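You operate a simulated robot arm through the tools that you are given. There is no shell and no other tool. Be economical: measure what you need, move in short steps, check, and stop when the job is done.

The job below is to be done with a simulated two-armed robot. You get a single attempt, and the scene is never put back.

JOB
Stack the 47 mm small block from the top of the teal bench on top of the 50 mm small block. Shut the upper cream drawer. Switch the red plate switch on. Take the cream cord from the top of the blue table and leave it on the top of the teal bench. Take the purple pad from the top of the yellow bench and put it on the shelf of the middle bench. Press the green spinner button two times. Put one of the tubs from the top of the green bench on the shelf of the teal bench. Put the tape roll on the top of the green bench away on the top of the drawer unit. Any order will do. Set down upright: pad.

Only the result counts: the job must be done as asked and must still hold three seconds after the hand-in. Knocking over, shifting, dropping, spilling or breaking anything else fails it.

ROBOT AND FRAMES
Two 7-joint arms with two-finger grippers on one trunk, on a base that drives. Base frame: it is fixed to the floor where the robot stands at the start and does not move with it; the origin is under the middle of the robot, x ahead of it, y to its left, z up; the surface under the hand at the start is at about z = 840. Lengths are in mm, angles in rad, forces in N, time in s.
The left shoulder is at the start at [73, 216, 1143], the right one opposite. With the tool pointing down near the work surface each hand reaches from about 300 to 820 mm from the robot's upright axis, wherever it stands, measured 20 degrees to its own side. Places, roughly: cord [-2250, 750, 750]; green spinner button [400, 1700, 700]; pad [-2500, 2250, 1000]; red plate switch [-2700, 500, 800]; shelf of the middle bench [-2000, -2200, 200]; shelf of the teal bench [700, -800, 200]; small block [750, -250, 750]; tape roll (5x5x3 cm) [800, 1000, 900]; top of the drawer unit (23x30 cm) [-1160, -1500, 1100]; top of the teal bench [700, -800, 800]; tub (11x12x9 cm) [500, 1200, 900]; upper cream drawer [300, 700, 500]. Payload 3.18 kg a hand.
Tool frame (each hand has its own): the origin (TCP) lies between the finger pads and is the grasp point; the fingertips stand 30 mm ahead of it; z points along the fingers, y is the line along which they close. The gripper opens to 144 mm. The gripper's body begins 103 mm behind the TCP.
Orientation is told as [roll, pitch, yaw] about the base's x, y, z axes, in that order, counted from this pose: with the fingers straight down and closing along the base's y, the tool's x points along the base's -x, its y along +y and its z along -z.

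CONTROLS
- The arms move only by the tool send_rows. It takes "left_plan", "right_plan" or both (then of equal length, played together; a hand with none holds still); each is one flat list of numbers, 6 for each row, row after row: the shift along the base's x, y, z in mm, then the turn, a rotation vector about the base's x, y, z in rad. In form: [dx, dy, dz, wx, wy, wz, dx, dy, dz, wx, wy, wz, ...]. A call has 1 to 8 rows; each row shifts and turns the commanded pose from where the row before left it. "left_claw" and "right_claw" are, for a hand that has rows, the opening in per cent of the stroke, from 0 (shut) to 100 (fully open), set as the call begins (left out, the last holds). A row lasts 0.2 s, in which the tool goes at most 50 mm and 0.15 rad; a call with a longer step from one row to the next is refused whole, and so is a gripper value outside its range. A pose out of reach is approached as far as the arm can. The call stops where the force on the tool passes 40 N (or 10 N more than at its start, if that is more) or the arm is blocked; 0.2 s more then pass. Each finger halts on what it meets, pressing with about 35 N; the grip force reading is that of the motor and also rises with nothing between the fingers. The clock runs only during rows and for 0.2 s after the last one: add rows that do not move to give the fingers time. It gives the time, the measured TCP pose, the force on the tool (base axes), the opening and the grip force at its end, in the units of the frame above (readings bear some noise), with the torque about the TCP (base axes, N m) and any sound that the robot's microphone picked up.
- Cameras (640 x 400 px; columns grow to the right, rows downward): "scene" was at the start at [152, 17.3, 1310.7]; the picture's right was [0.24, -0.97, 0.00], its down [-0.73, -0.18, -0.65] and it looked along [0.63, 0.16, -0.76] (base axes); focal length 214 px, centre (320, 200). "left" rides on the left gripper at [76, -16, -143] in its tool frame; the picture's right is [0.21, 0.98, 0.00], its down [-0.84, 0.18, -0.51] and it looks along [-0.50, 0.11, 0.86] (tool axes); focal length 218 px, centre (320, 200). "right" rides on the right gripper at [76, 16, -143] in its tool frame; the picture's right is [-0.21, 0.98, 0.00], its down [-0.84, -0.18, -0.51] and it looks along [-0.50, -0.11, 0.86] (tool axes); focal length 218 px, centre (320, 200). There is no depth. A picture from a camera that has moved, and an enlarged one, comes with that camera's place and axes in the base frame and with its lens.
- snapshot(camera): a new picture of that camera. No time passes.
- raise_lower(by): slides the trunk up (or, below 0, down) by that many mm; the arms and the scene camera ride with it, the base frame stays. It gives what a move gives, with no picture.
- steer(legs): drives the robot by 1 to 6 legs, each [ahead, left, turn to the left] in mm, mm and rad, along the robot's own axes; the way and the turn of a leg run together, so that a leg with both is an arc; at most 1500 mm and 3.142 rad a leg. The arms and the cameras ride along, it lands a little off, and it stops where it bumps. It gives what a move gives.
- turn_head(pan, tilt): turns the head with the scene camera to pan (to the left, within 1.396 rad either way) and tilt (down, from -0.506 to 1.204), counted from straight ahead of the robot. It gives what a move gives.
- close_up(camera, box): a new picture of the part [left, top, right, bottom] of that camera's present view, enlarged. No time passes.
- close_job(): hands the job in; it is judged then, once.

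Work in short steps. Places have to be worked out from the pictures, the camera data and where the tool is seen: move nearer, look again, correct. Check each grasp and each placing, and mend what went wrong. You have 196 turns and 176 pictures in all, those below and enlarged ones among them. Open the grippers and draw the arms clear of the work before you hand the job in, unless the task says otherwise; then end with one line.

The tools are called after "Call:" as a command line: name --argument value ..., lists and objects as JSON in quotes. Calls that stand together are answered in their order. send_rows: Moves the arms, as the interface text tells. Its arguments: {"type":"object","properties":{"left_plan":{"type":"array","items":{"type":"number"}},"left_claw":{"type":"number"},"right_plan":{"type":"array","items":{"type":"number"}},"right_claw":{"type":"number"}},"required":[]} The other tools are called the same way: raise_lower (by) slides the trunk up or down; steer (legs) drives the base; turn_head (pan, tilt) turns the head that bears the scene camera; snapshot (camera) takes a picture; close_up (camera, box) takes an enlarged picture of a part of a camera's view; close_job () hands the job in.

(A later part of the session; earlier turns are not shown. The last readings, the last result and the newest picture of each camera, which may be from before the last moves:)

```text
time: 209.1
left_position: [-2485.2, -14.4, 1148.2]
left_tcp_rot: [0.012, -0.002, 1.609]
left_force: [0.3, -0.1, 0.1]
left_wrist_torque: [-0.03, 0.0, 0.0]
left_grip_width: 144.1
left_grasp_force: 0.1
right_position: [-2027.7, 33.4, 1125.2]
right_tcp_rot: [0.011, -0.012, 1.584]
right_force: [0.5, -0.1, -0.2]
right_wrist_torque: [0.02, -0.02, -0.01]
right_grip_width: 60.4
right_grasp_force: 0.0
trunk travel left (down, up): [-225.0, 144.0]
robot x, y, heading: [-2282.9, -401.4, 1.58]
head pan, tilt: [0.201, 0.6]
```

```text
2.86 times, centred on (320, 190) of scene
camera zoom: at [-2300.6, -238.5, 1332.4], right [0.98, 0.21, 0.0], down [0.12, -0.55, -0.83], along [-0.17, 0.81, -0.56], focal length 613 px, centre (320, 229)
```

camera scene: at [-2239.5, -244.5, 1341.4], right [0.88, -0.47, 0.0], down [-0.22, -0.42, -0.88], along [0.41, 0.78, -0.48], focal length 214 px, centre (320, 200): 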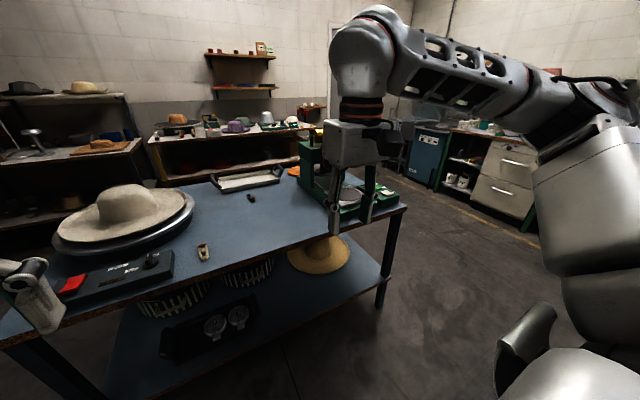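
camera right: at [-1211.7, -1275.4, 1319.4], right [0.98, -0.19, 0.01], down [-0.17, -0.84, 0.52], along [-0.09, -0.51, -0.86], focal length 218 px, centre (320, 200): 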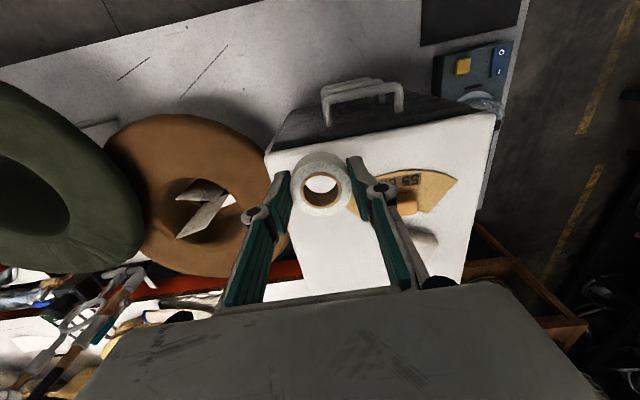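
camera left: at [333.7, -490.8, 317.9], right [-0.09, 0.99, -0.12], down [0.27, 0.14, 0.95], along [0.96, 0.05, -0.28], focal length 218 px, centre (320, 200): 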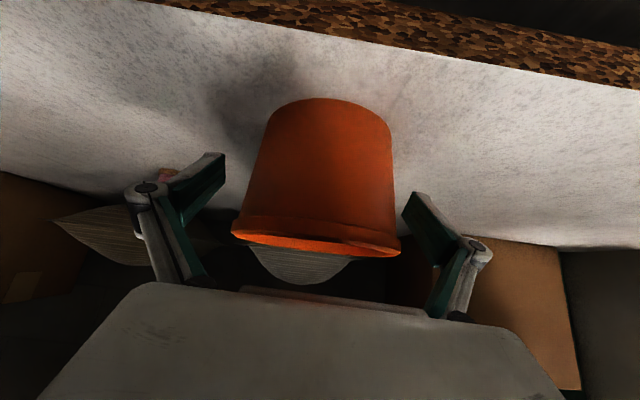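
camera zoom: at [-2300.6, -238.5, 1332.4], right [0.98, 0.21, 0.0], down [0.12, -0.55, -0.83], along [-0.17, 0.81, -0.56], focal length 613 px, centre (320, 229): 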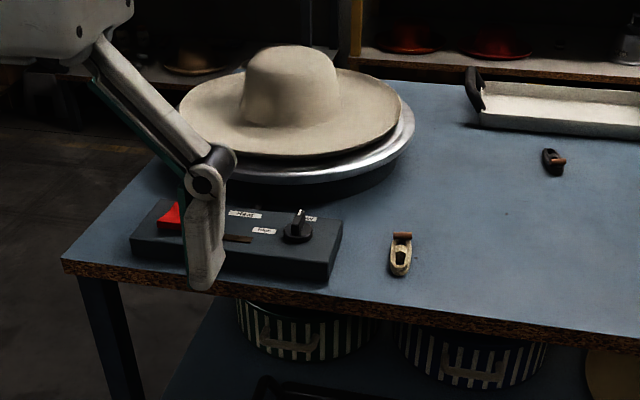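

The cream cord lies at ≈[−2328,414], table top z≈840; the red switch at ≈[−2630,390,885]. I drive 200 left and 200 ahead so each hand gets one.

Call:
steer --legs '[[0, 200, 0], [190, 0, 0]]'

Call:
turn_head --pan 0.0 --tilt 0.8

Call:
snapshot --camera "scene"

Call:
snapshot --camera "right"

Call:
snapshot --camera "left"

```text
time: 212.6
left_position: [-2687.6, 175.2, 1148.2]
left_tcp_rot: [0.011, -0.003, 1.609]
left_force: [-0.4, 1.3, -0.3]
left_wrist_torque: [-0.05, -0.01, 0.02]
left_grip_width: 144.1
left_grasp_force: 0.1
right_position: [-2229.3, 221.5, 1124.7]
right_tcp_rot: [0.009, -0.011, 1.584]
right_force: [-0.3, 0.9, -0.1]
right_wrist_torque: [-0.01, -0.02, -0.02]
right_grip_width: 60.3
right_grasp_force: 0.0
trunk travel left (down, up): [-225.0, 144.0]
robot x, y, heading: [-2482.9, -214.4, 1.581]
head pan, tilt: [0.201, 0.6]
```

```text
time: 213.3
left_position: [-2686.9, 174.8, 1150.3]
left_tcp_rot: [0.011, -0.005, 1.607]
left_force: [-0.2, -0.1, -0.3]
left_wrist_torque: [0.01, 0.01, 0.02]
left_grip_width: 144.3
left_grasp_force: 0.1
right_position: [-2229.9, 220.7, 1125.1]
right_tcp_rot: [0.01, -0.013, 1.585]
right_force: [0.5, 0.4, -0.8]
right_wrist_torque: [-0.03, 0.02, 0.02]
right_grip_width: 60.5
right_grasp_force: 0.1
trunk travel left (down, up): [-225.0, 144.0]
robot x, y, heading: [-2482.1, -212.5, 1.577]
head pan, tilt: [0.0, 0.799]
```

```text
72 pictures are left
camera scene: at [-2484.4, -56.2, 1315.6], right [1.0, 0.01, 0.0], down [0.01, -0.72, -0.7], along [-0.01, 0.7, -0.72], focal length 214 px, centre (320, 200)
```

scene: 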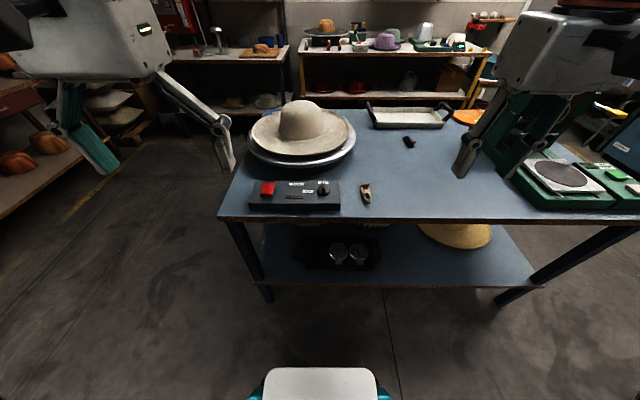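

```text
71 pictures are left
camera right: at [-2243.1, 143.4, 1266.9], right [-0.98, 0.2, 0.01], down [0.17, 0.84, 0.52], along [0.09, 0.51, -0.86], focal length 218 px, centre (320, 200)
```

right: 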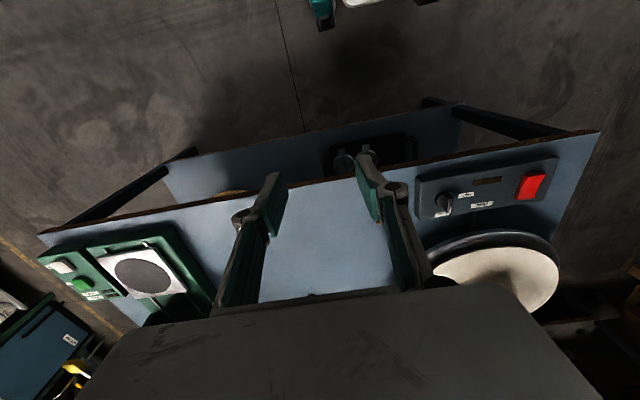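

```text
70 pictures are left
camera left: at [-2665.4, 98.7, 1292.9], right [-0.97, -0.25, 0.01], down [-0.21, 0.83, 0.51], along [-0.14, 0.5, -0.86], focal length 218 px, centre (320, 200)
```

left: 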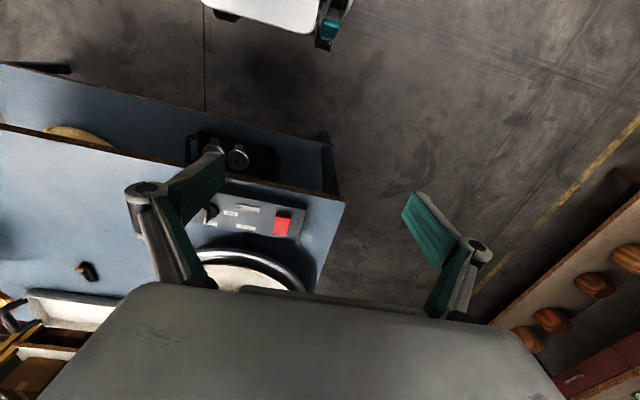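

Better triangulation: switch ≈[−2663,461,836], cord ≈[−2334,491], table top z≈785, front edge y≈367. I drive 140 mm ahead and move the right hand above the cord.

Call:
steer --legs '[[140, 0, 0]]'

Call:
send_rows --right_plan '[-26, 29, -43, 0, 0, 0, -26, 29, -43, 0, 0, 0, -26, 29, -43, 0, 0, 0, -26, 29, -43, 0, 0, 0, 0, 0, -20, 0, 0, 0, 0, 0, 0, 0, 0, 0]' --right_claw 55

Call:
snapshot --camera "right"

```text
time: 214.7
left_position: [-2688.1, 313.8, 1149.4]
left_tcp_rot: [0.011, -0.004, 1.608]
left_force: [0.1, 0.2, -0.5]
left_wrist_torque: [-0.06, 0.03, -0.02]
left_grip_width: 143.7
left_grasp_force: 0.1
right_position: [-2231.1, 361.4, 1124.2]
right_tcp_rot: [0.007, -0.011, 1.583]
right_force: [-1.1, 0.6, -0.1]
right_wrist_torque: [-0.03, 0.03, -0.01]
right_grip_width: 60.6
right_grasp_force: 0.0
trunk travel left (down, up): [-225.0, 144.0]
robot x, y, heading: [-2482.8, -73.1, 1.58]
head pan, tilt: [0.0, 0.799]
```

```text
refused: row 1 steps farther than a row can; nothing moved
```

```text
69 pictures are left
camera right: at [-2244.2, 283.4, 1266.6], right [-0.98, 0.2, 0.01], down [0.17, 0.84, 0.52], along [0.09, 0.51, -0.86], focal length 218 px, centre (320, 200)
```

right: 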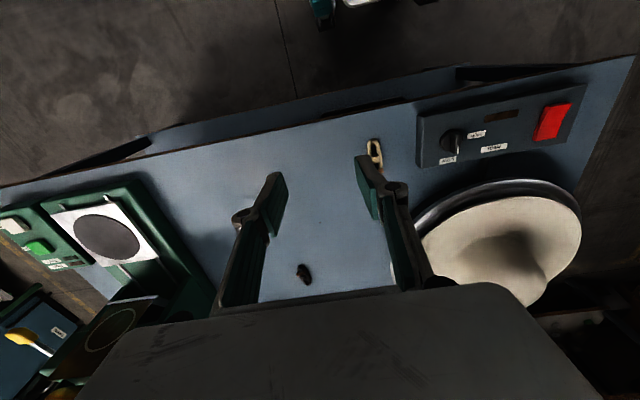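

Row step too long; resend in smaller rows. The cord now reads ≈[−2339,475].

Call:
send_rows --right_plan '[-17, 18, -30, 0, 0, 0, -18, 18, -30, 0, 0, 0, -18, 18, -30, 0, 0, 0, -18, 18, -30, 0, 0, 0, -18, 18, -30, 0, 0, 0, -18, 18, -30, 0, 0, 0, 0, 0, 0, 0, 0, 0]' --right_claw 55

Call:
snapshot --camera "right"

```text
time: 216.3
left_position: [-2686.7, 311.6, 1148.8]
left_tcp_rot: [0.013, -0.005, 1.606]
left_force: [0.0, -0.5, 0.3]
left_wrist_torque: [0.03, 0.01, 0.04]
left_grip_width: 144.0
left_grasp_force: 0.1
right_position: [-2337.5, 466.2, 945.9]
right_tcp_rot: [0.008, -0.015, 1.582]
right_force: [0.6, 0.5, 0.1]
right_wrist_torque: [0.01, 0.03, -0.04]
right_grip_width: 79.2
right_grasp_force: 0.1
trunk travel left (down, up): [-225.0, 144.0]
robot x, y, heading: [-2483.1, -71.2, 1.579]
head pan, tilt: [0.0, 0.799]
```

```text
68 pictures are left
camera right: at [-2350.9, 389.8, 1087.2], right [-0.98, 0.2, 0.01], down [0.17, 0.84, 0.52], along [0.09, 0.51, -0.86], focal length 218 px, centre (320, 200)
```

right: 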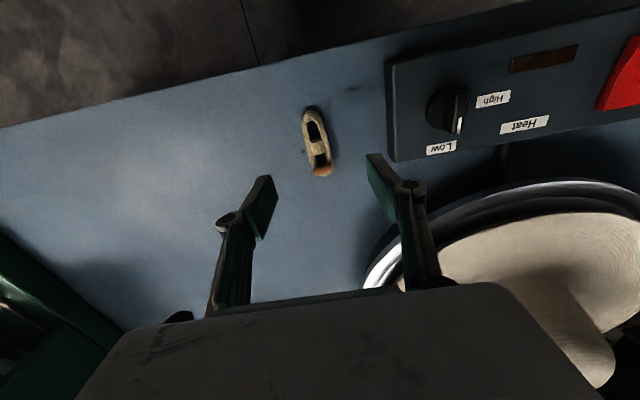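

Cord centre ≈[−2335,474], aligned with y. Align and lower to z≈855, look again.

Call:
send_rows --right_plan '[2, 8, -30, 0, 0, 0, 0, 0, -30, 0, 0, 0, 0, 0, -30, 0, 0, 0, 0, 0, 0, 0, 0, 0]'

Call:
snapshot --camera "right"

```text
time: 217.3
left_position: [-2688.0, 313.1, 1149.9]
left_tcp_rot: [0.012, -0.006, 1.606]
left_force: [0.1, 0.2, 0.0]
left_wrist_torque: [0.0, -0.01, -0.01]
left_grip_width: 144.1
left_grasp_force: 0.0
right_position: [-2335.5, 474.4, 855.6]
right_tcp_rot: [0.008, -0.012, 1.582]
right_force: [-0.7, 0.1, 0.1]
right_wrist_torque: [0.02, 0.03, 0.01]
right_grip_width: 79.1
right_grasp_force: 0.0
trunk travel left (down, up): [-225.0, 144.0]
robot x, y, heading: [-2484.5, -71.8, 1.581]
head pan, tilt: [0.0, 0.799]
```

```text
67 pictures are left
camera right: at [-2349.8, 397.4, 996.6], right [-0.98, 0.2, 0.01], down [0.17, 0.84, 0.52], along [0.09, 0.51, -0.86], focal length 218 px, centre (320, 200)
```

right: 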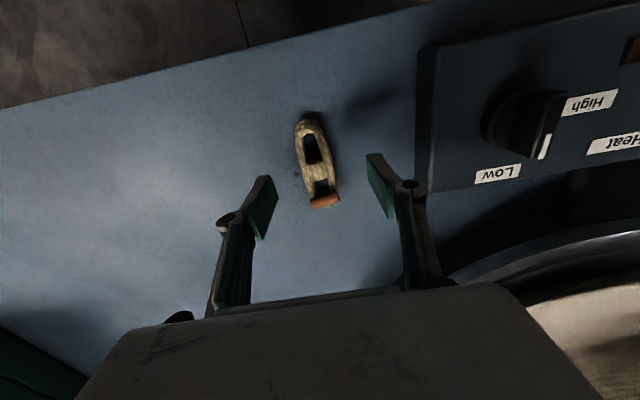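

Cord ≈[−2336,469]. Lower to z≈832 then feel for the table.

Call:
send_rows --right_plan '[0, -4, -12, 0, 0, 0, 0, 0, -10, 0, 0, 0, 0, 0, -3, 0, 0, 0, 0, 0, -3, 0, 0, 0, 0, 0, -3, 0, 0, 0, 0, 0, -3, 0, 0, 0, 0, 0, 0, 0, 0, 0]'

Call:
close_up --camera "right" --box '[200, 90, 440, 260]'

```text
time: 218.7
left_position: [-2685.6, 311.3, 1151.5]
left_tcp_rot: [0.015, -0.006, 1.605]
left_force: [0.3, -0.4, -0.6]
left_wrist_torque: [-0.03, 0.01, 0.0]
left_grip_width: 144.2
left_grasp_force: 0.1
right_position: [-2332.9, 473.4, 830.4]
right_tcp_rot: [0.01, -0.023, 1.576]
right_force: [17.4, -2.7, 38.5]
right_wrist_torque: [-0.29, -1.04, 0.16]
right_grip_width: 28.9
right_grasp_force: 40.9
trunk travel left (down, up): [-225.0, 144.0]
robot x, y, heading: [-2482.3, -75.4, 1.578]
head pan, tilt: [0.0, 0.799]
stopped in row 7 (right hand): the force on the tool passed its limit at 56 N (the readings are from after the stop); the commanded pose is now the measured one
```

```text
2.35 times, centred on (320, 175) of right
camera zoom: at [-2346.9, 395.6, 970.8], right [-0.98, 0.21, 0.02], down [0.18, 0.83, 0.53], along [0.1, 0.52, -0.85], focal length 514 px, centre (320, 259)
```

zoom: 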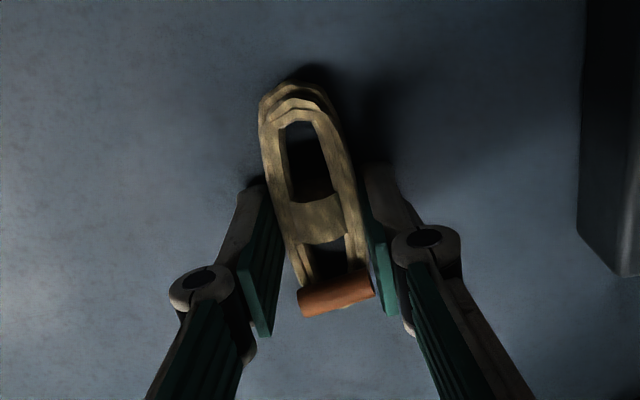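

Contact with the table (tips at z≈800); the fingers have closed onto the cord. Raise 3 mm and close fully.

Call:
send_rows --right_plan '[0, 0, 3, 0, 0, 0, 0, 0, 0, 0, 0, 0, 0, 0, 0, 0, 0, 0]' --right_claw 0

Call:
send_rows --right_plan '[0, 0, 15, 0, 0, 0, 0, 0, 30, 0, 0, 0, 0, 0, 35, 0, 0, 0, 0, 0, 0, 0, 0, 0]'

Call:
snapshot --camera "right"

```text
time: 219.5
left_position: [-2687.0, 312.6, 1150.4]
left_tcp_rot: [0.016, -0.007, 1.607]
left_force: [1.4, 0.1, -0.3]
left_wrist_torque: [0.01, 0.02, -0.04]
left_grip_width: 143.8
left_grasp_force: 0.1
right_position: [-2333.3, 474.2, 829.1]
right_tcp_rot: [0.01, -0.022, 1.578]
right_force: [22.7, 10.7, 39.1]
right_wrist_torque: [0.02, -1.31, 0.32]
right_grip_width: 28.7
right_grasp_force: 35.1
trunk travel left (down, up): [-225.0, 144.0]
robot x, y, heading: [-2483.4, -73.2, 1.579]
head pan, tilt: [0.0, 0.799]
```

```text
time: 220.5
left_position: [-2688.1, 313.8, 1149.4]
left_tcp_rot: [0.012, -0.003, 1.608]
left_force: [0.2, 0.3, -0.7]
left_wrist_torque: [-0.01, 0.01, -0.01]
left_grip_width: 144.0
left_grasp_force: 0.0
right_position: [-2336.5, 472.8, 906.7]
right_tcp_rot: [0.009, -0.014, 1.579]
right_force: [-0.4, 0.4, 0.0]
right_wrist_torque: [-0.01, 0.02, -0.02]
right_grip_width: 28.7
right_grasp_force: 35.0
trunk travel left (down, up): [-225.0, 144.0]
robot x, y, heading: [-2483.1, -74.4, 1.578]
head pan, tilt: [0.0, 0.799]
```

```text
65 pictures are left
camera right: at [-2349.6, 395.3, 1048.2], right [-0.98, 0.2, 0.01], down [0.18, 0.84, 0.52], along [0.09, 0.51, -0.86], focal length 218 px, centre (320, 200)
```

right: 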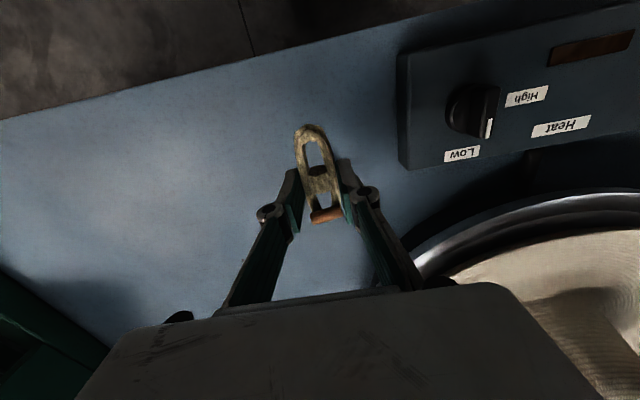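

Cord held. Raise the right hand clear; move the left hand above the red switch to look at it.

Call:
send_rows --left_plan '[4, 20, -25, 0, 0, 0, 4, 20, -25, 0, 0, 0, 4, 20, -25, 0, 0, 0, 4, 20, -25, 0, 0, 0, 4, 20, -25, 0, 0, 0, 4, 10, -20, 0, 0, 0, 0, 0, 0, 0, 0, 0]' --right_plan '[15, -20, 30, 0, 0, 0, 15, -20, 30, 0, 0, 0, 15, -20, 30, 0, 0, 0, 15, -20, 30, 0, 0, 0, 15, -20, 30, 0, 0, 0, 15, -20, 30, 0, 0, 0, 0, 0, 0, 0, 0, 0]' --left_claw 0

Call:
snapshot --camera "left"

Call:
close_up --camera "scene" --box '[200, 110, 400, 280]'

```text
time: 222.1
left_position: [-2664.7, 425.5, 1004.7]
left_tcp_rot: [0.014, -0.004, 1.609]
left_force: [-0.5, 0.8, 0.4]
left_wrist_torque: [0.01, -0.01, 0.0]
left_grip_width: 0.1
left_grasp_force: 30.7
right_position: [-2243.2, 352.6, 1087.1]
right_tcp_rot: [0.009, -0.016, 1.581]
right_force: [-0.6, 0.1, -0.6]
right_wrist_torque: [-0.03, 0.03, -0.03]
right_grip_width: 28.4
right_grasp_force: 35.3
trunk travel left (down, up): [-225.0, 144.0]
robot x, y, heading: [-2485.7, -72.6, 1.583]
head pan, tilt: [0.0, 0.799]
```

```text
64 pictures are left
camera left: at [-2641.9, 349.8, 1147.6], right [-0.97, -0.24, 0.01], down [-0.2, 0.83, 0.51], along [-0.14, 0.5, -0.86], focal length 218 px, centre (320, 200)
```

left: 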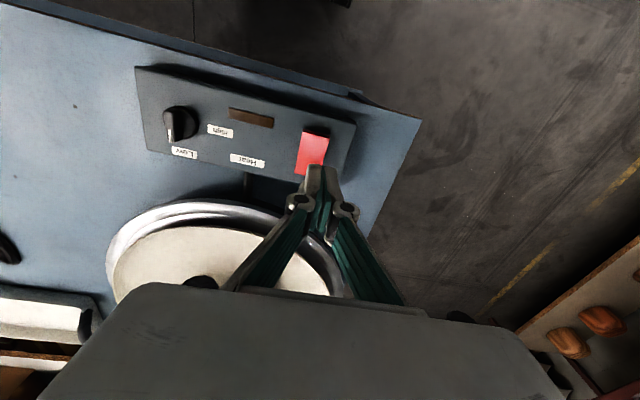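

```text
2.35 times, centred on (300, 195) of scene
camera zoom: at [-2485.7, 83.3, 1315.4], right [1.0, 0.01, 0.0], down [0.01, -0.72, -0.7], along [-0.01, 0.7, -0.72], focal length 505 px, centre (367, 212)
```

zoom: 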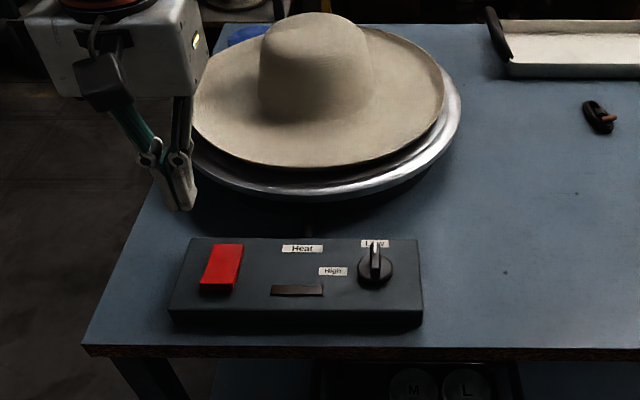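

The rocker's near end looks raised. Closer look.

Call:
close_up --camera "left" --box '[270, 110, 370, 190]'

Call:
close_up --camera "scene" --box '[220, 195, 290, 240]'

```text
5.00 times, centred on (320, 150) of left
camera zoom: at [-2641.9, 349.8, 1147.6], right [-0.97, -0.24, 0.01], down [-0.2, 0.83, 0.51], along [-0.14, 0.5, -0.86], focal length 1091 px, centre (320, 450)
```

zoom: 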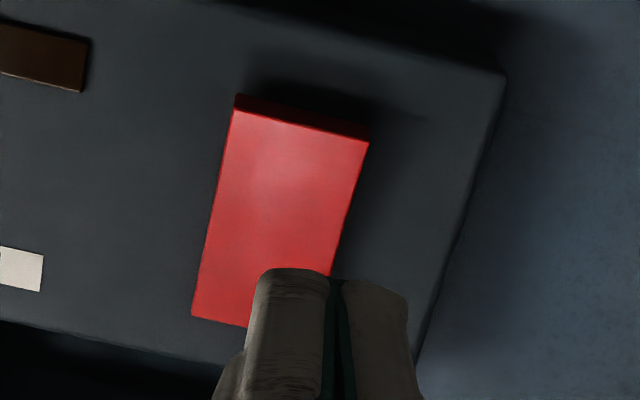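

```text
8.89 times, centred on (255, 218) of scene
camera zoom: at [-2485.7, 83.3, 1315.4], right [1.0, 0.01, 0.0], down [0.01, -0.72, -0.7], along [-0.01, 0.7, -0.72], focal length 1906 px, centre (898, 44)
```

zoom: 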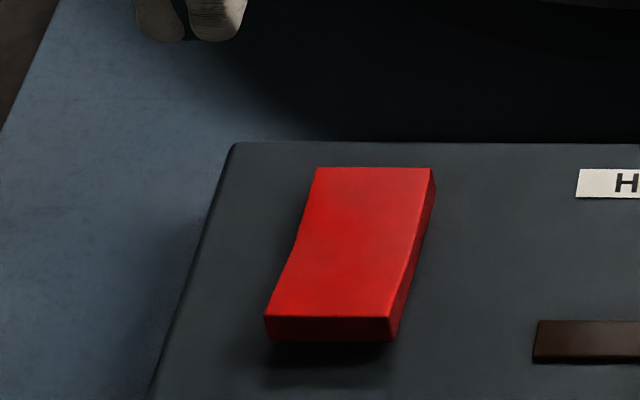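

Near (−y) end is raised: press it at ≈[−2663,435,838]. Lower the closed left fingers above it to z≈885.

Call:
send_rows --left_plan '[1.5, 9, -30, 0, 0, 0, 0, 0, -30, 0, 0, 0, 0, 0, -30, 0, 0, 0, 0, 0, -25, 0, 0, 0, 0, 0, 0, 0, 0, 0]'

Call:
close_up --camera "left" --box '[240, 110, 400, 210]'

Call:
close_up --camera "scene" --box '[220, 170, 320, 250]'

```text
time: 223.3
left_position: [-2660.8, 432.9, 889.0]
left_tcp_rot: [0.012, -0.007, 1.606]
left_force: [0.4, 0.1, 0.9]
left_wrist_torque: [0.0, 0.01, 0.04]
left_grip_width: 0.0
left_grasp_force: 30.3
right_position: [-2244.6, 353.1, 1086.8]
right_tcp_rot: [0.01, -0.016, 1.58]
right_force: [0.1, -0.5, 0.2]
right_wrist_torque: [0.03, -0.01, -0.01]
right_grip_width: 28.6
right_grasp_force: 35.2
trunk travel left (down, up): [-225.0, 144.0]
robot x, y, heading: [-2482.2, -69.9, 1.578]
head pan, tilt: [0.0, 0.799]
```

```text
4.00 times, centred on (320, 160) of left
camera zoom: at [-2639.6, 357.1, 1033.1], right [-0.97, -0.24, 0.01], down [-0.2, 0.83, 0.51], along [-0.13, 0.5, -0.86], focal length 873 px, centre (320, 360)
```

zoom: 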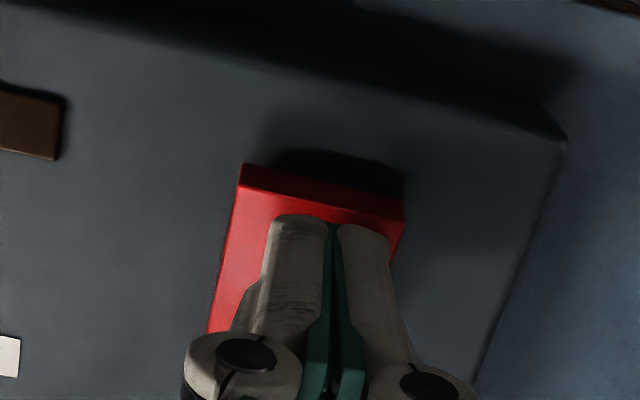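

```text
5.00 times, centred on (270, 210) of scene
camera zoom: at [-2485.3, 82.8, 1315.6], right [1.0, 0.01, 0.0], down [0.01, -0.72, -0.7], along [-0.01, 0.7, -0.72], focal length 1072 px, centre (570, 150)
```

zoom: 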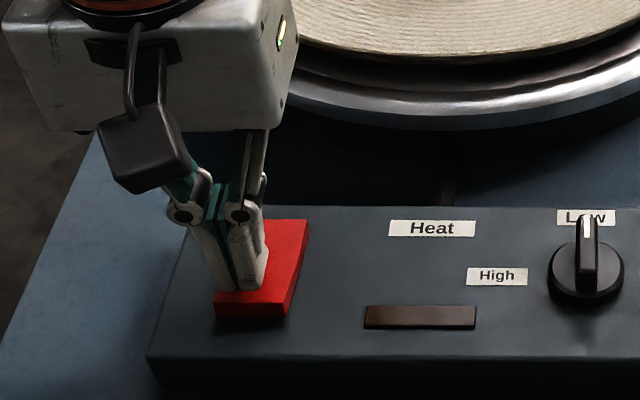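

Well placed. Press down in small steps, listening for a click.

Call:
send_rows --left_plan '[0, 0, -4, 0, 0, 0, 0, 0, -4, 0, 0, 0, 0, 0, -4, 0, 0, 0, 0, 0, -3, 0, 0, 0, 0, 0, -3, 0, 0, 0]'

```text
time: 224.5
left_position: [-2661.1, 432.1, 872.3]
left_tcp_rot: [0.011, -0.006, 1.607]
left_force: [-1.1, -2.8, 7.5]
left_wrist_torque: [0.03, 0.0, -0.01]
left_grip_width: 6.0
left_grasp_force: 30.6
right_position: [-2244.3, 351.3, 1087.5]
right_tcp_rot: [0.007, -0.017, 1.58]
right_force: [-0.7, 0.6, -0.1]
right_wrist_torque: [0.02, -0.02, -0.04]
right_grip_width: 28.8
right_grasp_force: 35.3
trunk travel left (down, up): [-225.0, 144.0]
robot x, y, heading: [-2485.8, -72.7, 1.581]
head pan, tilt: [0.0, 0.799]
```

Call:
send_rows --left_plan '[0, 0, -3, 0, 0, 0, 0, 0, -3, 0, 0, 0, 0, 0, -3, 0, 0, 0, 0, 0, -3, 0, 0, 0]'

Call:
close_up --camera "scene" --box '[220, 170, 320, 250]'

```text
time: 225.1
left_position: [-2661.6, 431.1, 872.0]
left_tcp_rot: [0.011, -0.01, 1.611]
left_force: [-5.4, -10.4, 26.3]
left_wrist_torque: [0.02, 0.14, 0.12]
left_grip_width: 6.2
left_grasp_force: 30.8
right_position: [-2243.4, 351.9, 1087.6]
right_tcp_rot: [0.01, -0.017, 1.582]
right_force: [0.1, 0.5, -1.3]
right_wrist_torque: [-0.04, -0.02, 0.0]
right_grip_width: 28.8
right_grasp_force: 35.0
trunk travel left (down, up): [-225.0, 144.0]
robot x, y, heading: [-2483.3, -72.2, 1.579]
head pan, tilt: [0.0, 0.799]
stopped in row 2 (left hand): the force on the tool passed its limit at 44 N (the readings are from after the stop); the commanded pose is now the measured one
```

```text
5.00 times, centred on (270, 210) of scene
camera zoom: at [-2485.9, 80.7, 1315.9], right [1.0, 0.01, 0.0], down [0.01, -0.72, -0.7], along [-0.01, 0.7, -0.72], focal length 1072 px, centre (570, 150)
```

zoom: 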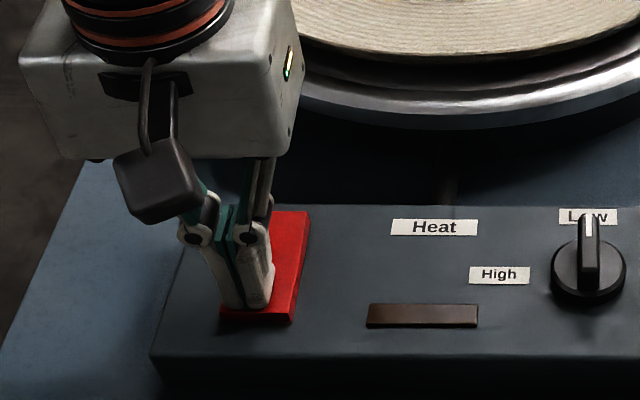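

The near end looks pressed down. Lift and inspect.

Call:
send_rows --left_plan '[0, 0, 15, 0, 0, 0, 0, 0, 40, 0, 0, 0, 0, 0, 40, 0, 0, 0, 0, -30, 30, 0, 0, 0, 0, -40, 20, 0, 0, 0, 0, 0, 0, 0, 0, 0]'

Call:
close_up --camera "scene" --box '[220, 170, 340, 250]'

Call:
close_up --camera "left" --box '[220, 100, 420, 250]'

```text
time: 226.5
left_position: [-2662.7, 361.2, 1012.1]
left_tcp_rot: [0.008, -0.008, 1.611]
left_force: [-0.5, -0.3, 0.1]
left_wrist_torque: [0.0, 0.01, 0.0]
left_grip_width: 0.0
left_grasp_force: 30.6
right_position: [-2244.2, 353.5, 1087.2]
right_tcp_rot: [0.009, -0.016, 1.581]
right_force: [-0.1, 0.1, 0.3]
right_wrist_torque: [-0.03, 0.01, 0.0]
right_grip_width: 28.6
right_grasp_force: 35.1
trunk travel left (down, up): [-225.0, 144.0]
robot x, y, heading: [-2481.6, -70.8, 1.582]
head pan, tilt: [0.0, 0.799]
```

```text
5.00 times, centred on (280, 210) of scene
camera zoom: at [-2485.6, 83.4, 1315.3], right [1.0, 0.01, 0.0], down [0.01, -0.72, -0.7], along [-0.01, 0.7, -0.72], focal length 1072 px, centre (520, 150)
```

zoom: 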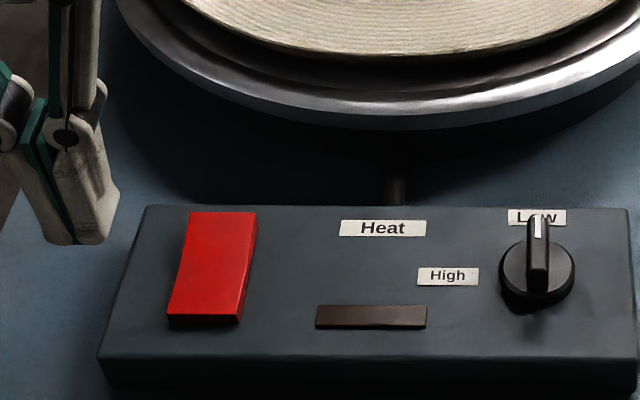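

```text
2.67 times, centred on (320, 175) of left
camera zoom: at [-2641.0, 287.0, 1156.2], right [-0.97, -0.25, 0.01], down [-0.21, 0.83, 0.52], along [-0.13, 0.5, -0.86], focal length 582 px, centre (320, 267)
```

zoom: 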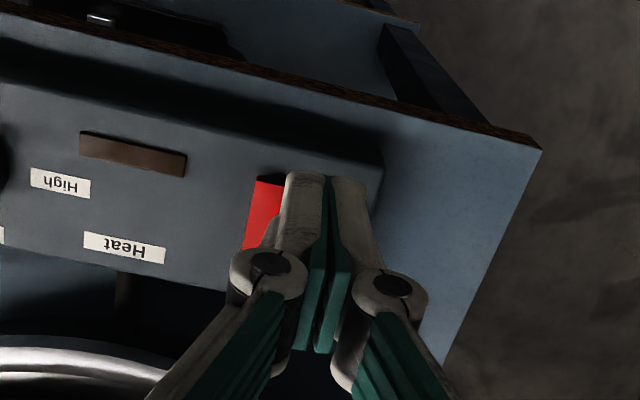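

The rocker has toggled (far end up, near end down) and stays. Now I raise the left hand and travel round the blue table's right end toward the yellow bench for the pad, cord in the right hand.

Call:
send_rows --left_plan '[0, -10, 40, 0, 0, 0, 0, -10, 40, 0, 0, 0, 0, -10, 40, 0, 0, 0]'

Call:
steer --legs '[[-250, 0, 0], [0, -1480, 0], [1300, 0, 0]]'

Call:
turn_head --pan 0.7 --tilt 0.4

Call:
snapshot --camera "scene"

```text
time: 227.3
left_position: [-2660.8, 330.2, 1135.6]
left_tcp_rot: [0.01, -0.009, 1.607]
left_force: [0.4, 0.6, -0.1]
left_wrist_torque: [0.02, 0.02, -0.01]
left_grip_width: 0.0
left_grasp_force: 31.0
right_position: [-2243.8, 352.4, 1087.7]
right_tcp_rot: [0.01, -0.018, 1.58]
right_force: [-0.3, 0.2, 1.0]
right_wrist_torque: [0.01, 0.02, -0.01]
right_grip_width: 28.5
right_grasp_force: 35.2
trunk travel left (down, up): [-225.0, 144.0]
robot x, y, heading: [-2482.8, -76.6, 1.58]
head pan, tilt: [0.0, 0.799]
```

```text
time: 248.2
left_position: [-1202.3, 1431.0, 1134.6]
left_tcp_rot: [0.011, -0.009, 1.629]
left_force: [0.1, -0.5, 0.0]
left_wrist_torque: [0.01, -0.01, 0.01]
left_grip_width: 0.0
left_grasp_force: 30.6
right_position: [-785.4, 1459.3, 1085.9]
right_tcp_rot: [0.009, -0.013, 1.599]
right_force: [0.3, 0.1, -0.2]
right_wrist_torque: [-0.02, -0.02, -0.02]
right_grip_width: 28.4
right_grasp_force: 35.2
trunk travel left (down, up): [-225.0, 144.0]
robot x, y, heading: [-1017.0, 1027.1, 1.607]
head pan, tilt: [0.0, 0.799]
```

```text
time: 249.3
left_position: [-1202.6, 1431.6, 1134.4]
left_tcp_rot: [0.011, -0.008, 1.629]
left_force: [0.4, 0.1, 0.5]
left_wrist_torque: [0.0, 0.01, 0.03]
left_grip_width: 0.1
left_grasp_force: 30.2
right_position: [-785.9, 1458.8, 1087.0]
right_tcp_rot: [0.009, -0.014, 1.599]
right_force: [-0.3, 0.5, -0.3]
right_wrist_torque: [0.03, -0.01, 0.0]
right_grip_width: 28.4
right_grasp_force: 34.9
trunk travel left (down, up): [-225.0, 144.0]
robot x, y, heading: [-1016.0, 1029.1, 1.601]
head pan, tilt: [0.7, 0.4]
```

```text
55 pictures are left
camera scene: at [-1081.2, 1173.2, 1350.5], right [0.75, 0.67, 0.0], down [0.26, -0.29, -0.92], along [-0.61, 0.69, -0.39], focal length 214 px, centre (320, 200)
```

scene: 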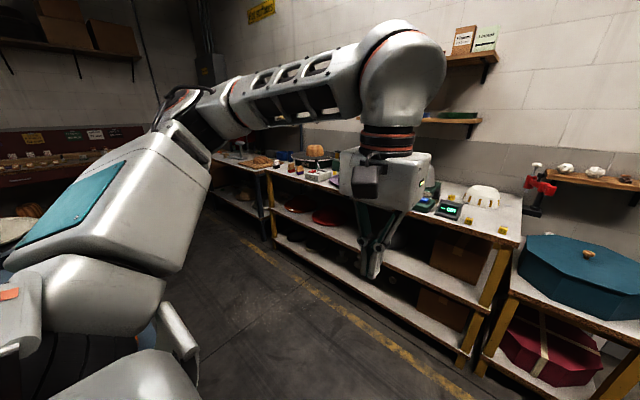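

Yellow bench front is at y≈2060. I go ahead to y≈1545, correct the heading, then slide left between the blue table and the yellow bench.

Call:
steer --legs '[[515, 0, -0.03], [0, 650, 0], [0, 550, 0]]'

Call:
turn_head --pan 0.2 --tilt 0.6

Call:
snapshot --camera "scene"

```text
time: 262.8
left_position: [-2383.1, 1949.5, 1132.9]
left_tcp_rot: [0.009, -0.009, 1.597]
left_force: [-0.2, 0.3, 0.7]
left_wrist_torque: [0.0, 0.0, -0.01]
left_grip_width: 0.0
left_grasp_force: 31.2
right_position: [-1965.9, 1965.1, 1086.3]
right_tcp_rot: [0.009, -0.016, 1.568]
right_force: [0.5, 0.5, -0.1]
right_wrist_torque: [0.02, 0.01, -0.03]
right_grip_width: 28.4
right_grasp_force: 35.0
trunk travel left (down, up): [-225.0, 144.0]
robot x, y, heading: [-2208.4, 1543.0, 1.578]
head pan, tilt: [0.7, 0.4]
```

```text
time: 263.7
left_position: [-2382.4, 1950.5, 1134.8]
left_tcp_rot: [0.009, -0.008, 1.597]
left_force: [0.6, 0.4, 0.1]
left_wrist_torque: [-0.02, 0.0, -0.01]
left_grip_width: 0.1
left_grasp_force: 30.8
right_position: [-1964.9, 1966.3, 1086.6]
right_tcp_rot: [0.009, -0.017, 1.568]
right_force: [0.2, 0.3, 0.3]
right_wrist_torque: [0.01, 0.05, 0.0]
right_grip_width: 28.6
right_grasp_force: 34.4
trunk travel left (down, up): [-225.0, 144.0]
robot x, y, heading: [-2208.4, 1542.2, 1.573]
head pan, tilt: [0.201, 0.6]
```

```text
54 pictures are left
camera scene: at [-2227.4, 1704.4, 1332.4], right [0.98, 0.2, 0.0], down [0.11, -0.55, -0.83], along [-0.16, 0.81, -0.56], focal length 214 px, centre (320, 200)
```

scene: 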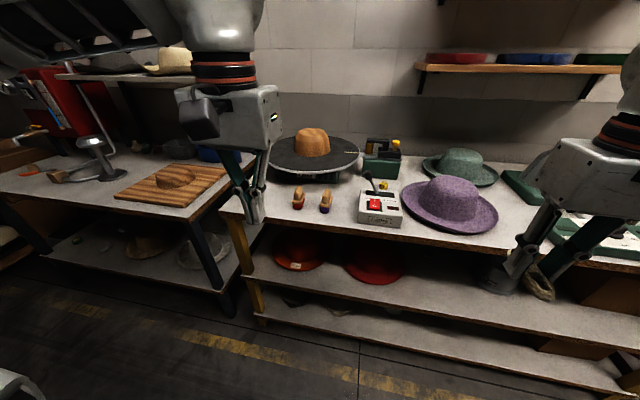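

Two small pads with wooden handles (red and purple) are near the front-left of the yellow bench. Zoom in.

Call:
close_up --camera "scene" --box '[260, 150, 420, 250]'

```text
4.00 times, centred on (340, 200) of scene
camera zoom: at [-2227.4, 1704.4, 1332.4], right [0.98, 0.2, 0.0], down [0.11, -0.55, -0.83], along [-0.16, 0.81, -0.56], focal length 858 px, centre (240, 200)
```

zoom: 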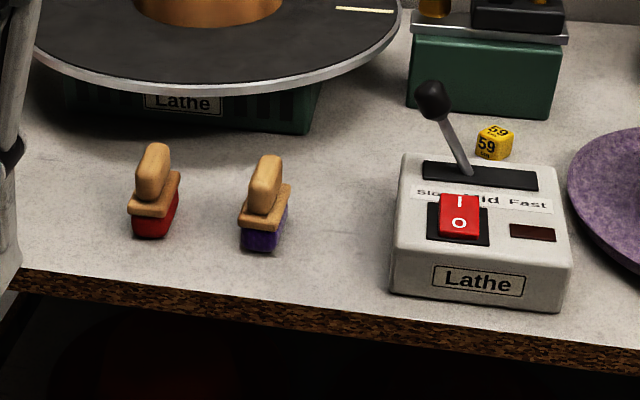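

The purple pad (wooden handle on top) is at ≈[−2327,2304]; bench top z≈880, front y≈2215. I drive 210 mm ahead and look with the left camera while tilting the left hand forward.

Call:
steer --legs '[[180, 0, 0]]'

Call:
send_rows --left_plan '[8, 0, -10, 0.125, 0, 0, 8, 0, -10, 0.125, 0, 0, 8, 0, -10, 0.125, 0, 0, 8, 0, -10, 0.125, 0, 0, 8, 0, -10, 0.125, 0, 0, 8, 0, -10, 0.125, 0, 0, 0, 0, 0, 0, 0, 0]' --left_claw 60

Call:
snapshot --camera "left"

Call:
close_up --camera "scene" --box '[220, 150, 420, 290]'

```text
time: 265.2
left_position: [-2384.5, 2131.3, 1134.1]
left_tcp_rot: [0.012, -0.008, 1.604]
left_force: [-0.6, 0.2, -0.4]
left_wrist_torque: [-0.06, 0.01, 0.02]
left_grip_width: 0.0
left_grasp_force: 30.5
right_position: [-1968.6, 2148.2, 1086.6]
right_tcp_rot: [0.009, -0.017, 1.576]
right_force: [-0.1, -0.3, 0.3]
right_wrist_torque: [-0.03, -0.01, 0.0]
right_grip_width: 28.6
right_grasp_force: 35.0
trunk travel left (down, up): [-225.0, 144.0]
robot x, y, heading: [-2207.4, 1723.4, 1.576]
head pan, tilt: [0.201, 0.6]
```

```text
time: 266.9
left_position: [-2323.7, 2140.8, 1082.7]
left_tcp_rot: [-0.021, -0.758, 1.618]
left_force: [-0.1, 0.7, -0.3]
left_wrist_torque: [-0.01, -0.02, -0.04]
left_grip_width: 86.4
left_grasp_force: 0.1
left hand out of reach, approached as far as the arm can: row 6
right_position: [-1969.4, 2148.1, 1086.7]
right_tcp_rot: [0.006, -0.014, 1.577]
right_force: [0.1, -0.4, -0.5]
right_wrist_torque: [0.01, -0.03, 0.02]
right_grip_width: 28.7
right_grasp_force: 34.6
trunk travel left (down, up): [-225.0, 144.0]
robot x, y, heading: [-2208.0, 1722.3, 1.579]
head pan, tilt: [0.201, 0.6]
```

```text
52 pictures are left
camera left: at [-2303.2, 1989.9, 1135.4], right [-0.97, -0.18, -0.16], down [-0.2, 0.26, 0.95], along [-0.13, 0.95, -0.29], focal length 218 px, centre (320, 200)
```

left: 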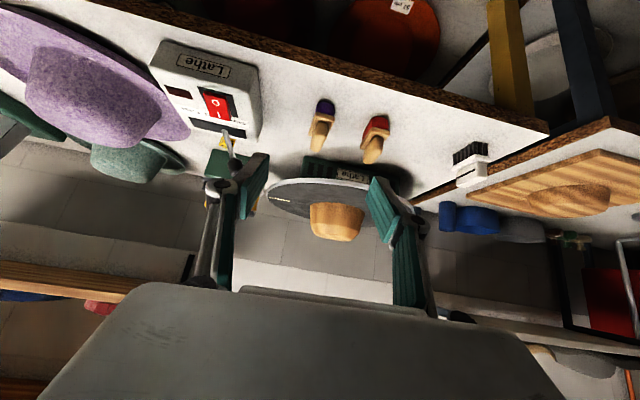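

```text
2.86 times, centred on (320, 220) of scene
camera zoom: at [-2229.7, 1884.3, 1332.4], right [0.98, 0.2, 0.0], down [0.12, -0.55, -0.83], along [-0.17, 0.81, -0.56], focal length 613 px, centre (320, 143)
```

zoom: 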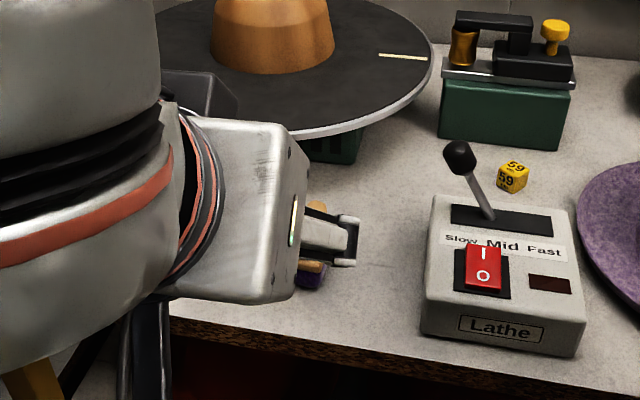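

Pad at ≈[−2325,2295], base z≈878, handle top z≈958. Approach to just above the handle and look.

Call:
send_rows --left_plan '[0, 32, -24, 0, 0, 0, 0, 32, -24, 0, 0, 0, 0, 32, -24, 0, 0, 0, 0, 32, -24, 0, 0, 0, 0, 0, 0, 0, 0, 0]'

Call:
snapshot --camera "left"

```text
time: 268.1
left_position: [-2323.4, 2271.1, 989.2]
left_tcp_rot: [-0.021, -0.759, 1.615]
left_force: [-0.7, -0.7, 0.3]
left_wrist_torque: [-0.01, -0.01, -0.01]
left_grip_width: 86.4
left_grasp_force: 0.1
right_position: [-1968.8, 2146.5, 1088.1]
right_tcp_rot: [0.008, -0.018, 1.577]
right_force: [0.4, -0.2, -0.6]
right_wrist_torque: [0.01, 0.02, -0.03]
right_grip_width: 28.4
right_grasp_force: 35.3
trunk travel left (down, up): [-225.0, 144.0]
robot x, y, heading: [-2210.3, 1720.3, 1.578]
head pan, tilt: [0.201, 0.6]
```

```text
50 pictures are left
camera left: at [-2302.6, 2119.3, 1041.3], right [-0.97, -0.18, -0.16], down [-0.2, 0.26, 0.95], along [-0.13, 0.95, -0.29], focal length 218 px, centre (320, 200)
```

left: 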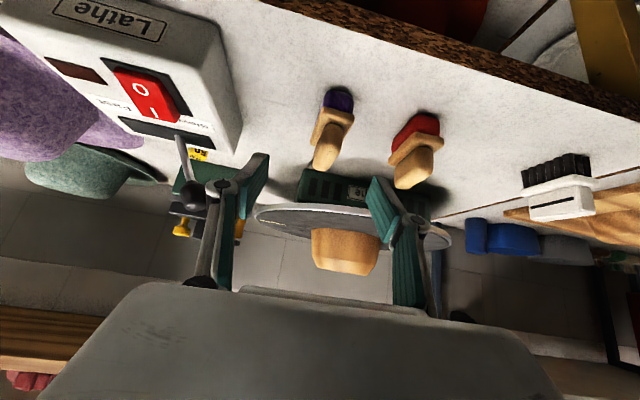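

Pad confirmed ≈[−2325,2290]. Move in to z≈941 and close on the handle.

Call:
send_rows --left_plan '[-1, 10, -16, 0, 0, 0, 0, 9, -16, 0, 0, 0, 0, 0, -16, 0, 0, 0, 0, 0, 0, 0, 0, 0]'

Call:
close_up --camera "left" --box '[200, 80, 440, 260]'

```text
time: 269.1
left_position: [-2325.5, 2288.9, 940.9]
left_tcp_rot: [-0.021, -0.756, 1.616]
left_force: [0.4, 0.1, 0.6]
left_wrist_torque: [-0.04, 0.01, 0.0]
left_grip_width: 86.5
left_grasp_force: 0.1
right_position: [-1968.6, 2147.8, 1087.3]
right_tcp_rot: [0.008, -0.016, 1.575]
right_force: [0.1, 0.5, -0.1]
right_wrist_torque: [-0.02, -0.01, 0.0]
right_grip_width: 28.5
right_grasp_force: 34.4
trunk travel left (down, up): [-225.0, 144.0]
robot x, y, heading: [-2211.2, 1724.9, 1.575]
head pan, tilt: [0.201, 0.6]
```

```text
2.22 times, centred on (320, 170) of left
camera zoom: at [-2303.9, 2137.2, 993.2], right [-0.97, -0.18, -0.16], down [-0.2, 0.26, 0.95], along [-0.13, 0.95, -0.29], focal length 485 px, centre (320, 267)
```

zoom: 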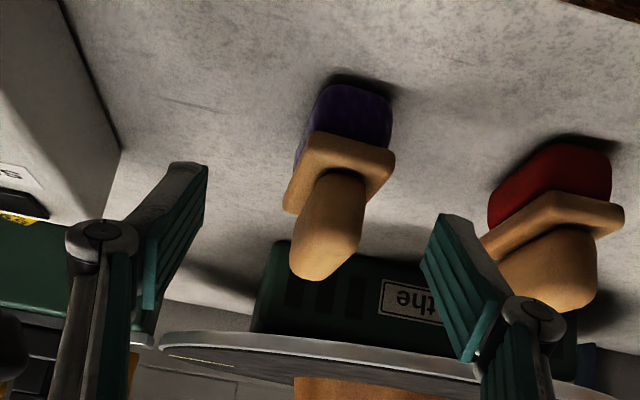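

Handle is between the fingers, ~5 mm off-centre. Shift −4 mm in x and close, then lift.

Call:
send_rows --left_plan '[-4, 0, -2, 0, 0, 0, 0, 0, 0, 0, 0, 0]'

Call:
send_rows --left_plan '[0, 0, 0, 0, 0, 0, 0, 0, 0, 0, 0, 0, 0, 0, 0, 0, 0, 0]' --left_claw 0

Call:
send_rows --left_plan '[0, 0, 10, 0, 0, 0, 0, 0, 30, 0, 0, 0, 0, 0, 40, 0, 0, 0, 0, 0, 0, 0, 0, 0]'

Call:
snapshot --camera "left"

```text
time: 269.6
left_position: [-2328.0, 2289.3, 938.7]
left_tcp_rot: [-0.021, -0.758, 1.617]
left_force: [0.5, 0.5, 0.4]
left_wrist_torque: [-0.03, 0.01, -0.02]
left_grip_width: 86.6
left_grasp_force: 0.0
right_position: [-1967.9, 2147.4, 1087.4]
right_tcp_rot: [0.009, -0.015, 1.577]
right_force: [-0.1, 0.1, -0.7]
right_wrist_torque: [0.01, 0.0, -0.02]
right_grip_width: 28.6
right_grasp_force: 35.2
trunk travel left (down, up): [-225.0, 144.0]
robot x, y, heading: [-2211.3, 1722.5, 1.575]
head pan, tilt: [0.201, 0.6]
```

```text
time: 270.4
left_position: [-2328.2, 2288.4, 938.6]
left_tcp_rot: [-0.02, -0.759, 1.616]
left_force: [-0.8, 0.3, 2.4]
left_wrist_torque: [-0.02, 0.04, 0.0]
left_grip_width: 21.3
left_grasp_force: 34.8
right_position: [-1967.7, 2146.5, 1086.9]
right_tcp_rot: [0.008, -0.016, 1.574]
right_force: [-0.1, 0.1, -0.3]
right_wrist_torque: [-0.01, -0.01, -0.01]
right_grip_width: 28.3
right_grasp_force: 35.1
trunk travel left (down, up): [-225.0, 144.0]
robot x, y, heading: [-2211.9, 1722.7, 1.573]
head pan, tilt: [0.201, 0.6]
```

```text
time: 271.4
left_position: [-2328.6, 2292.3, 1016.8]
left_tcp_rot: [-0.019, -0.757, 1.616]
left_force: [0.7, 0.2, -0.8]
left_wrist_torque: [-0.02, -0.01, -0.01]
left_grip_width: 21.5
left_grasp_force: 34.7
right_position: [-1967.8, 2147.9, 1087.9]
right_tcp_rot: [0.01, -0.016, 1.576]
right_force: [-0.6, -0.6, -0.7]
right_wrist_torque: [-0.04, -0.01, -0.02]
right_grip_width: 28.8
right_grasp_force: 34.9
trunk travel left (down, up): [-225.0, 144.0]
robot x, y, heading: [-2212.6, 1724.1, 1.579]
head pan, tilt: [0.201, 0.6]
```

```text
48 pictures are left
camera left: at [-2307.8, 2139.5, 1069.7], right [-0.97, -0.18, -0.16], down [-0.2, 0.26, 0.94], along [-0.13, 0.95, -0.29], focal length 218 px, centre (320, 200)
```

left: 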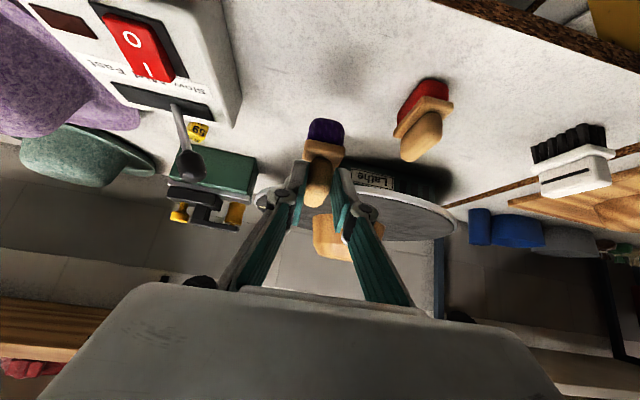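

Pad held. I drive back out the same way, turn to face +x in the open space, and head to the teal bench to put the cord down.

Call:
steer --legs '[[-180, 0, 0], [0, -1250, 0], [0, 0, -1.575]]'

Call:
steer --legs '[[0, -1400, 0], [0, -750, 0], [400, 0, 0]]'

Call:
turn_head --pan -0.2 --tilt 0.7

Call:
snapshot --camera "scene"

```text
time: 287.6
left_position: [-388.3, 1652.2, 1015.6]
left_tcp_rot: [-0.02, -0.758, 0.023]
left_force: [0.2, 0.5, -0.8]
left_wrist_torque: [0.0, 0.07, 0.0]
left_grip_width: 21.3
left_grasp_force: 34.7
right_position: [-540.9, 1296.7, 1087.1]
right_tcp_rot: [0.01, -0.016, -0.018]
right_force: [0.1, -0.1, -0.4]
right_wrist_torque: [-0.03, -0.01, 0.01]
right_grip_width: 28.7
right_grasp_force: 34.9
trunk travel left (down, up): [-225.0, 144.0]
robot x, y, heading: [-957.4, 1545.4, -0.017]
head pan, tilt: [0.201, 0.6]
```

```text
time: 308.5
left_position: [-59.6, -489.0, 1016.4]
left_tcp_rot: [-0.02, -0.758, -0.001]
left_force: [0.3, 0.4, -1.2]
left_wrist_torque: [-0.01, 0.05, -0.01]
left_grip_width: 21.3
left_grasp_force: 35.2
right_position: [-218.7, -842.6, 1086.6]
right_tcp_rot: [0.009, -0.016, -0.042]
right_force: [-0.4, 0.2, 0.3]
right_wrist_torque: [0.01, 0.04, -0.02]
right_grip_width: 28.5
right_grasp_force: 34.6
trunk travel left (down, up): [-225.0, 144.0]
robot x, y, heading: [-631.0, -582.3, -0.041]
head pan, tilt: [0.201, 0.6]
```

```text
time: 309.3
left_position: [-59.3, -488.8, 1016.5]
left_tcp_rot: [-0.02, -0.758, -0.002]
left_force: [-0.2, -0.4, -1.8]
left_wrist_torque: [-0.03, 0.1, 0.02]
left_grip_width: 21.5
left_grasp_force: 35.3
right_position: [-219.8, -844.3, 1087.7]
right_tcp_rot: [0.007, -0.015, -0.044]
right_force: [0.4, 0.8, -1.3]
right_wrist_torque: [0.03, -0.01, -0.02]
right_grip_width: 28.8
right_grasp_force: 35.3
trunk travel left (down, up): [-225.0, 144.0]
robot x, y, heading: [-632.6, -578.3, -0.042]
head pan, tilt: [-0.201, 0.7]
```

```text
47 pictures are left
camera scene: at [-473.0, -606.1, 1323.7], right [-0.24, -0.97, 0.0], down [-0.63, 0.15, -0.77], along [0.74, -0.18, -0.64], focal length 214 px, centre (320, 200)
```

scene: 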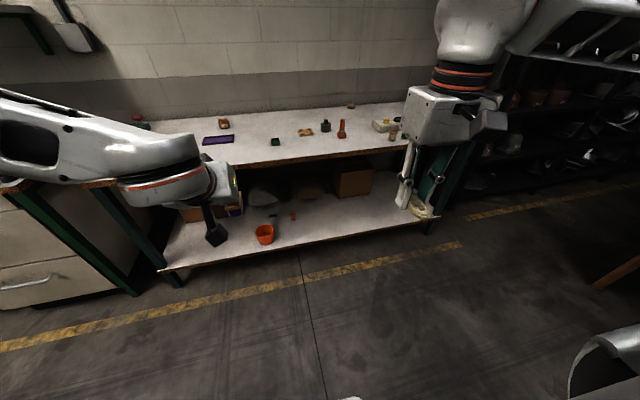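

The tub still stands on the shelf. A free spot for the cord is about [480,−765] near the bench's front. Drive ahead 560 mm and correct heading.

Call:
steer --legs '[[0, 0, 0.042], [550, 0, 0]]'

Call:
snapshot --camera "right"

```text
time: 312.9
left_position: [478.2, -452.9, 1016.3]
left_tcp_rot: [-0.02, -0.759, 0.055]
left_force: [0.2, 0.2, -1.3]
left_wrist_torque: [0.0, 0.04, 0.04]
left_grip_width: 21.2
left_grasp_force: 35.0
right_position: [337.8, -815.7, 1086.1]
right_tcp_rot: [0.009, -0.016, 0.012]
right_force: [0.0, -0.5, -0.2]
right_wrist_torque: [-0.02, 0.02, 0.0]
right_grip_width: 28.5
right_grasp_force: 34.9
trunk travel left (down, up): [-225.0, 144.0]
robot x, y, heading: [-89.1, -577.3, 0.013]
head pan, tilt: [-0.201, 0.7]
```

```text
46 pictures are left
camera right: at [259.4, -800.5, 1228.7], right [0.2, 0.98, 0.01], down [0.84, -0.17, 0.52], along [0.51, -0.09, -0.85], focal length 218 px, centre (320, 200)
```

right: 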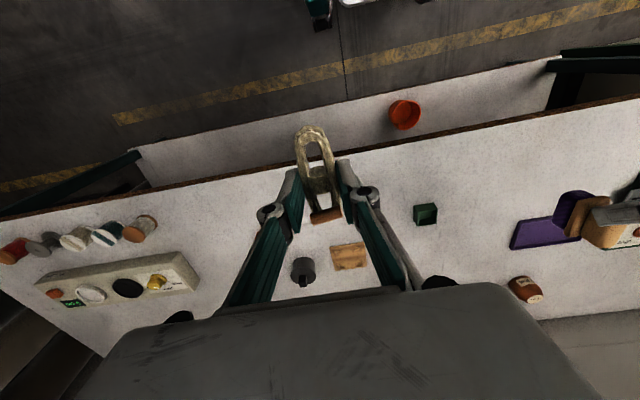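

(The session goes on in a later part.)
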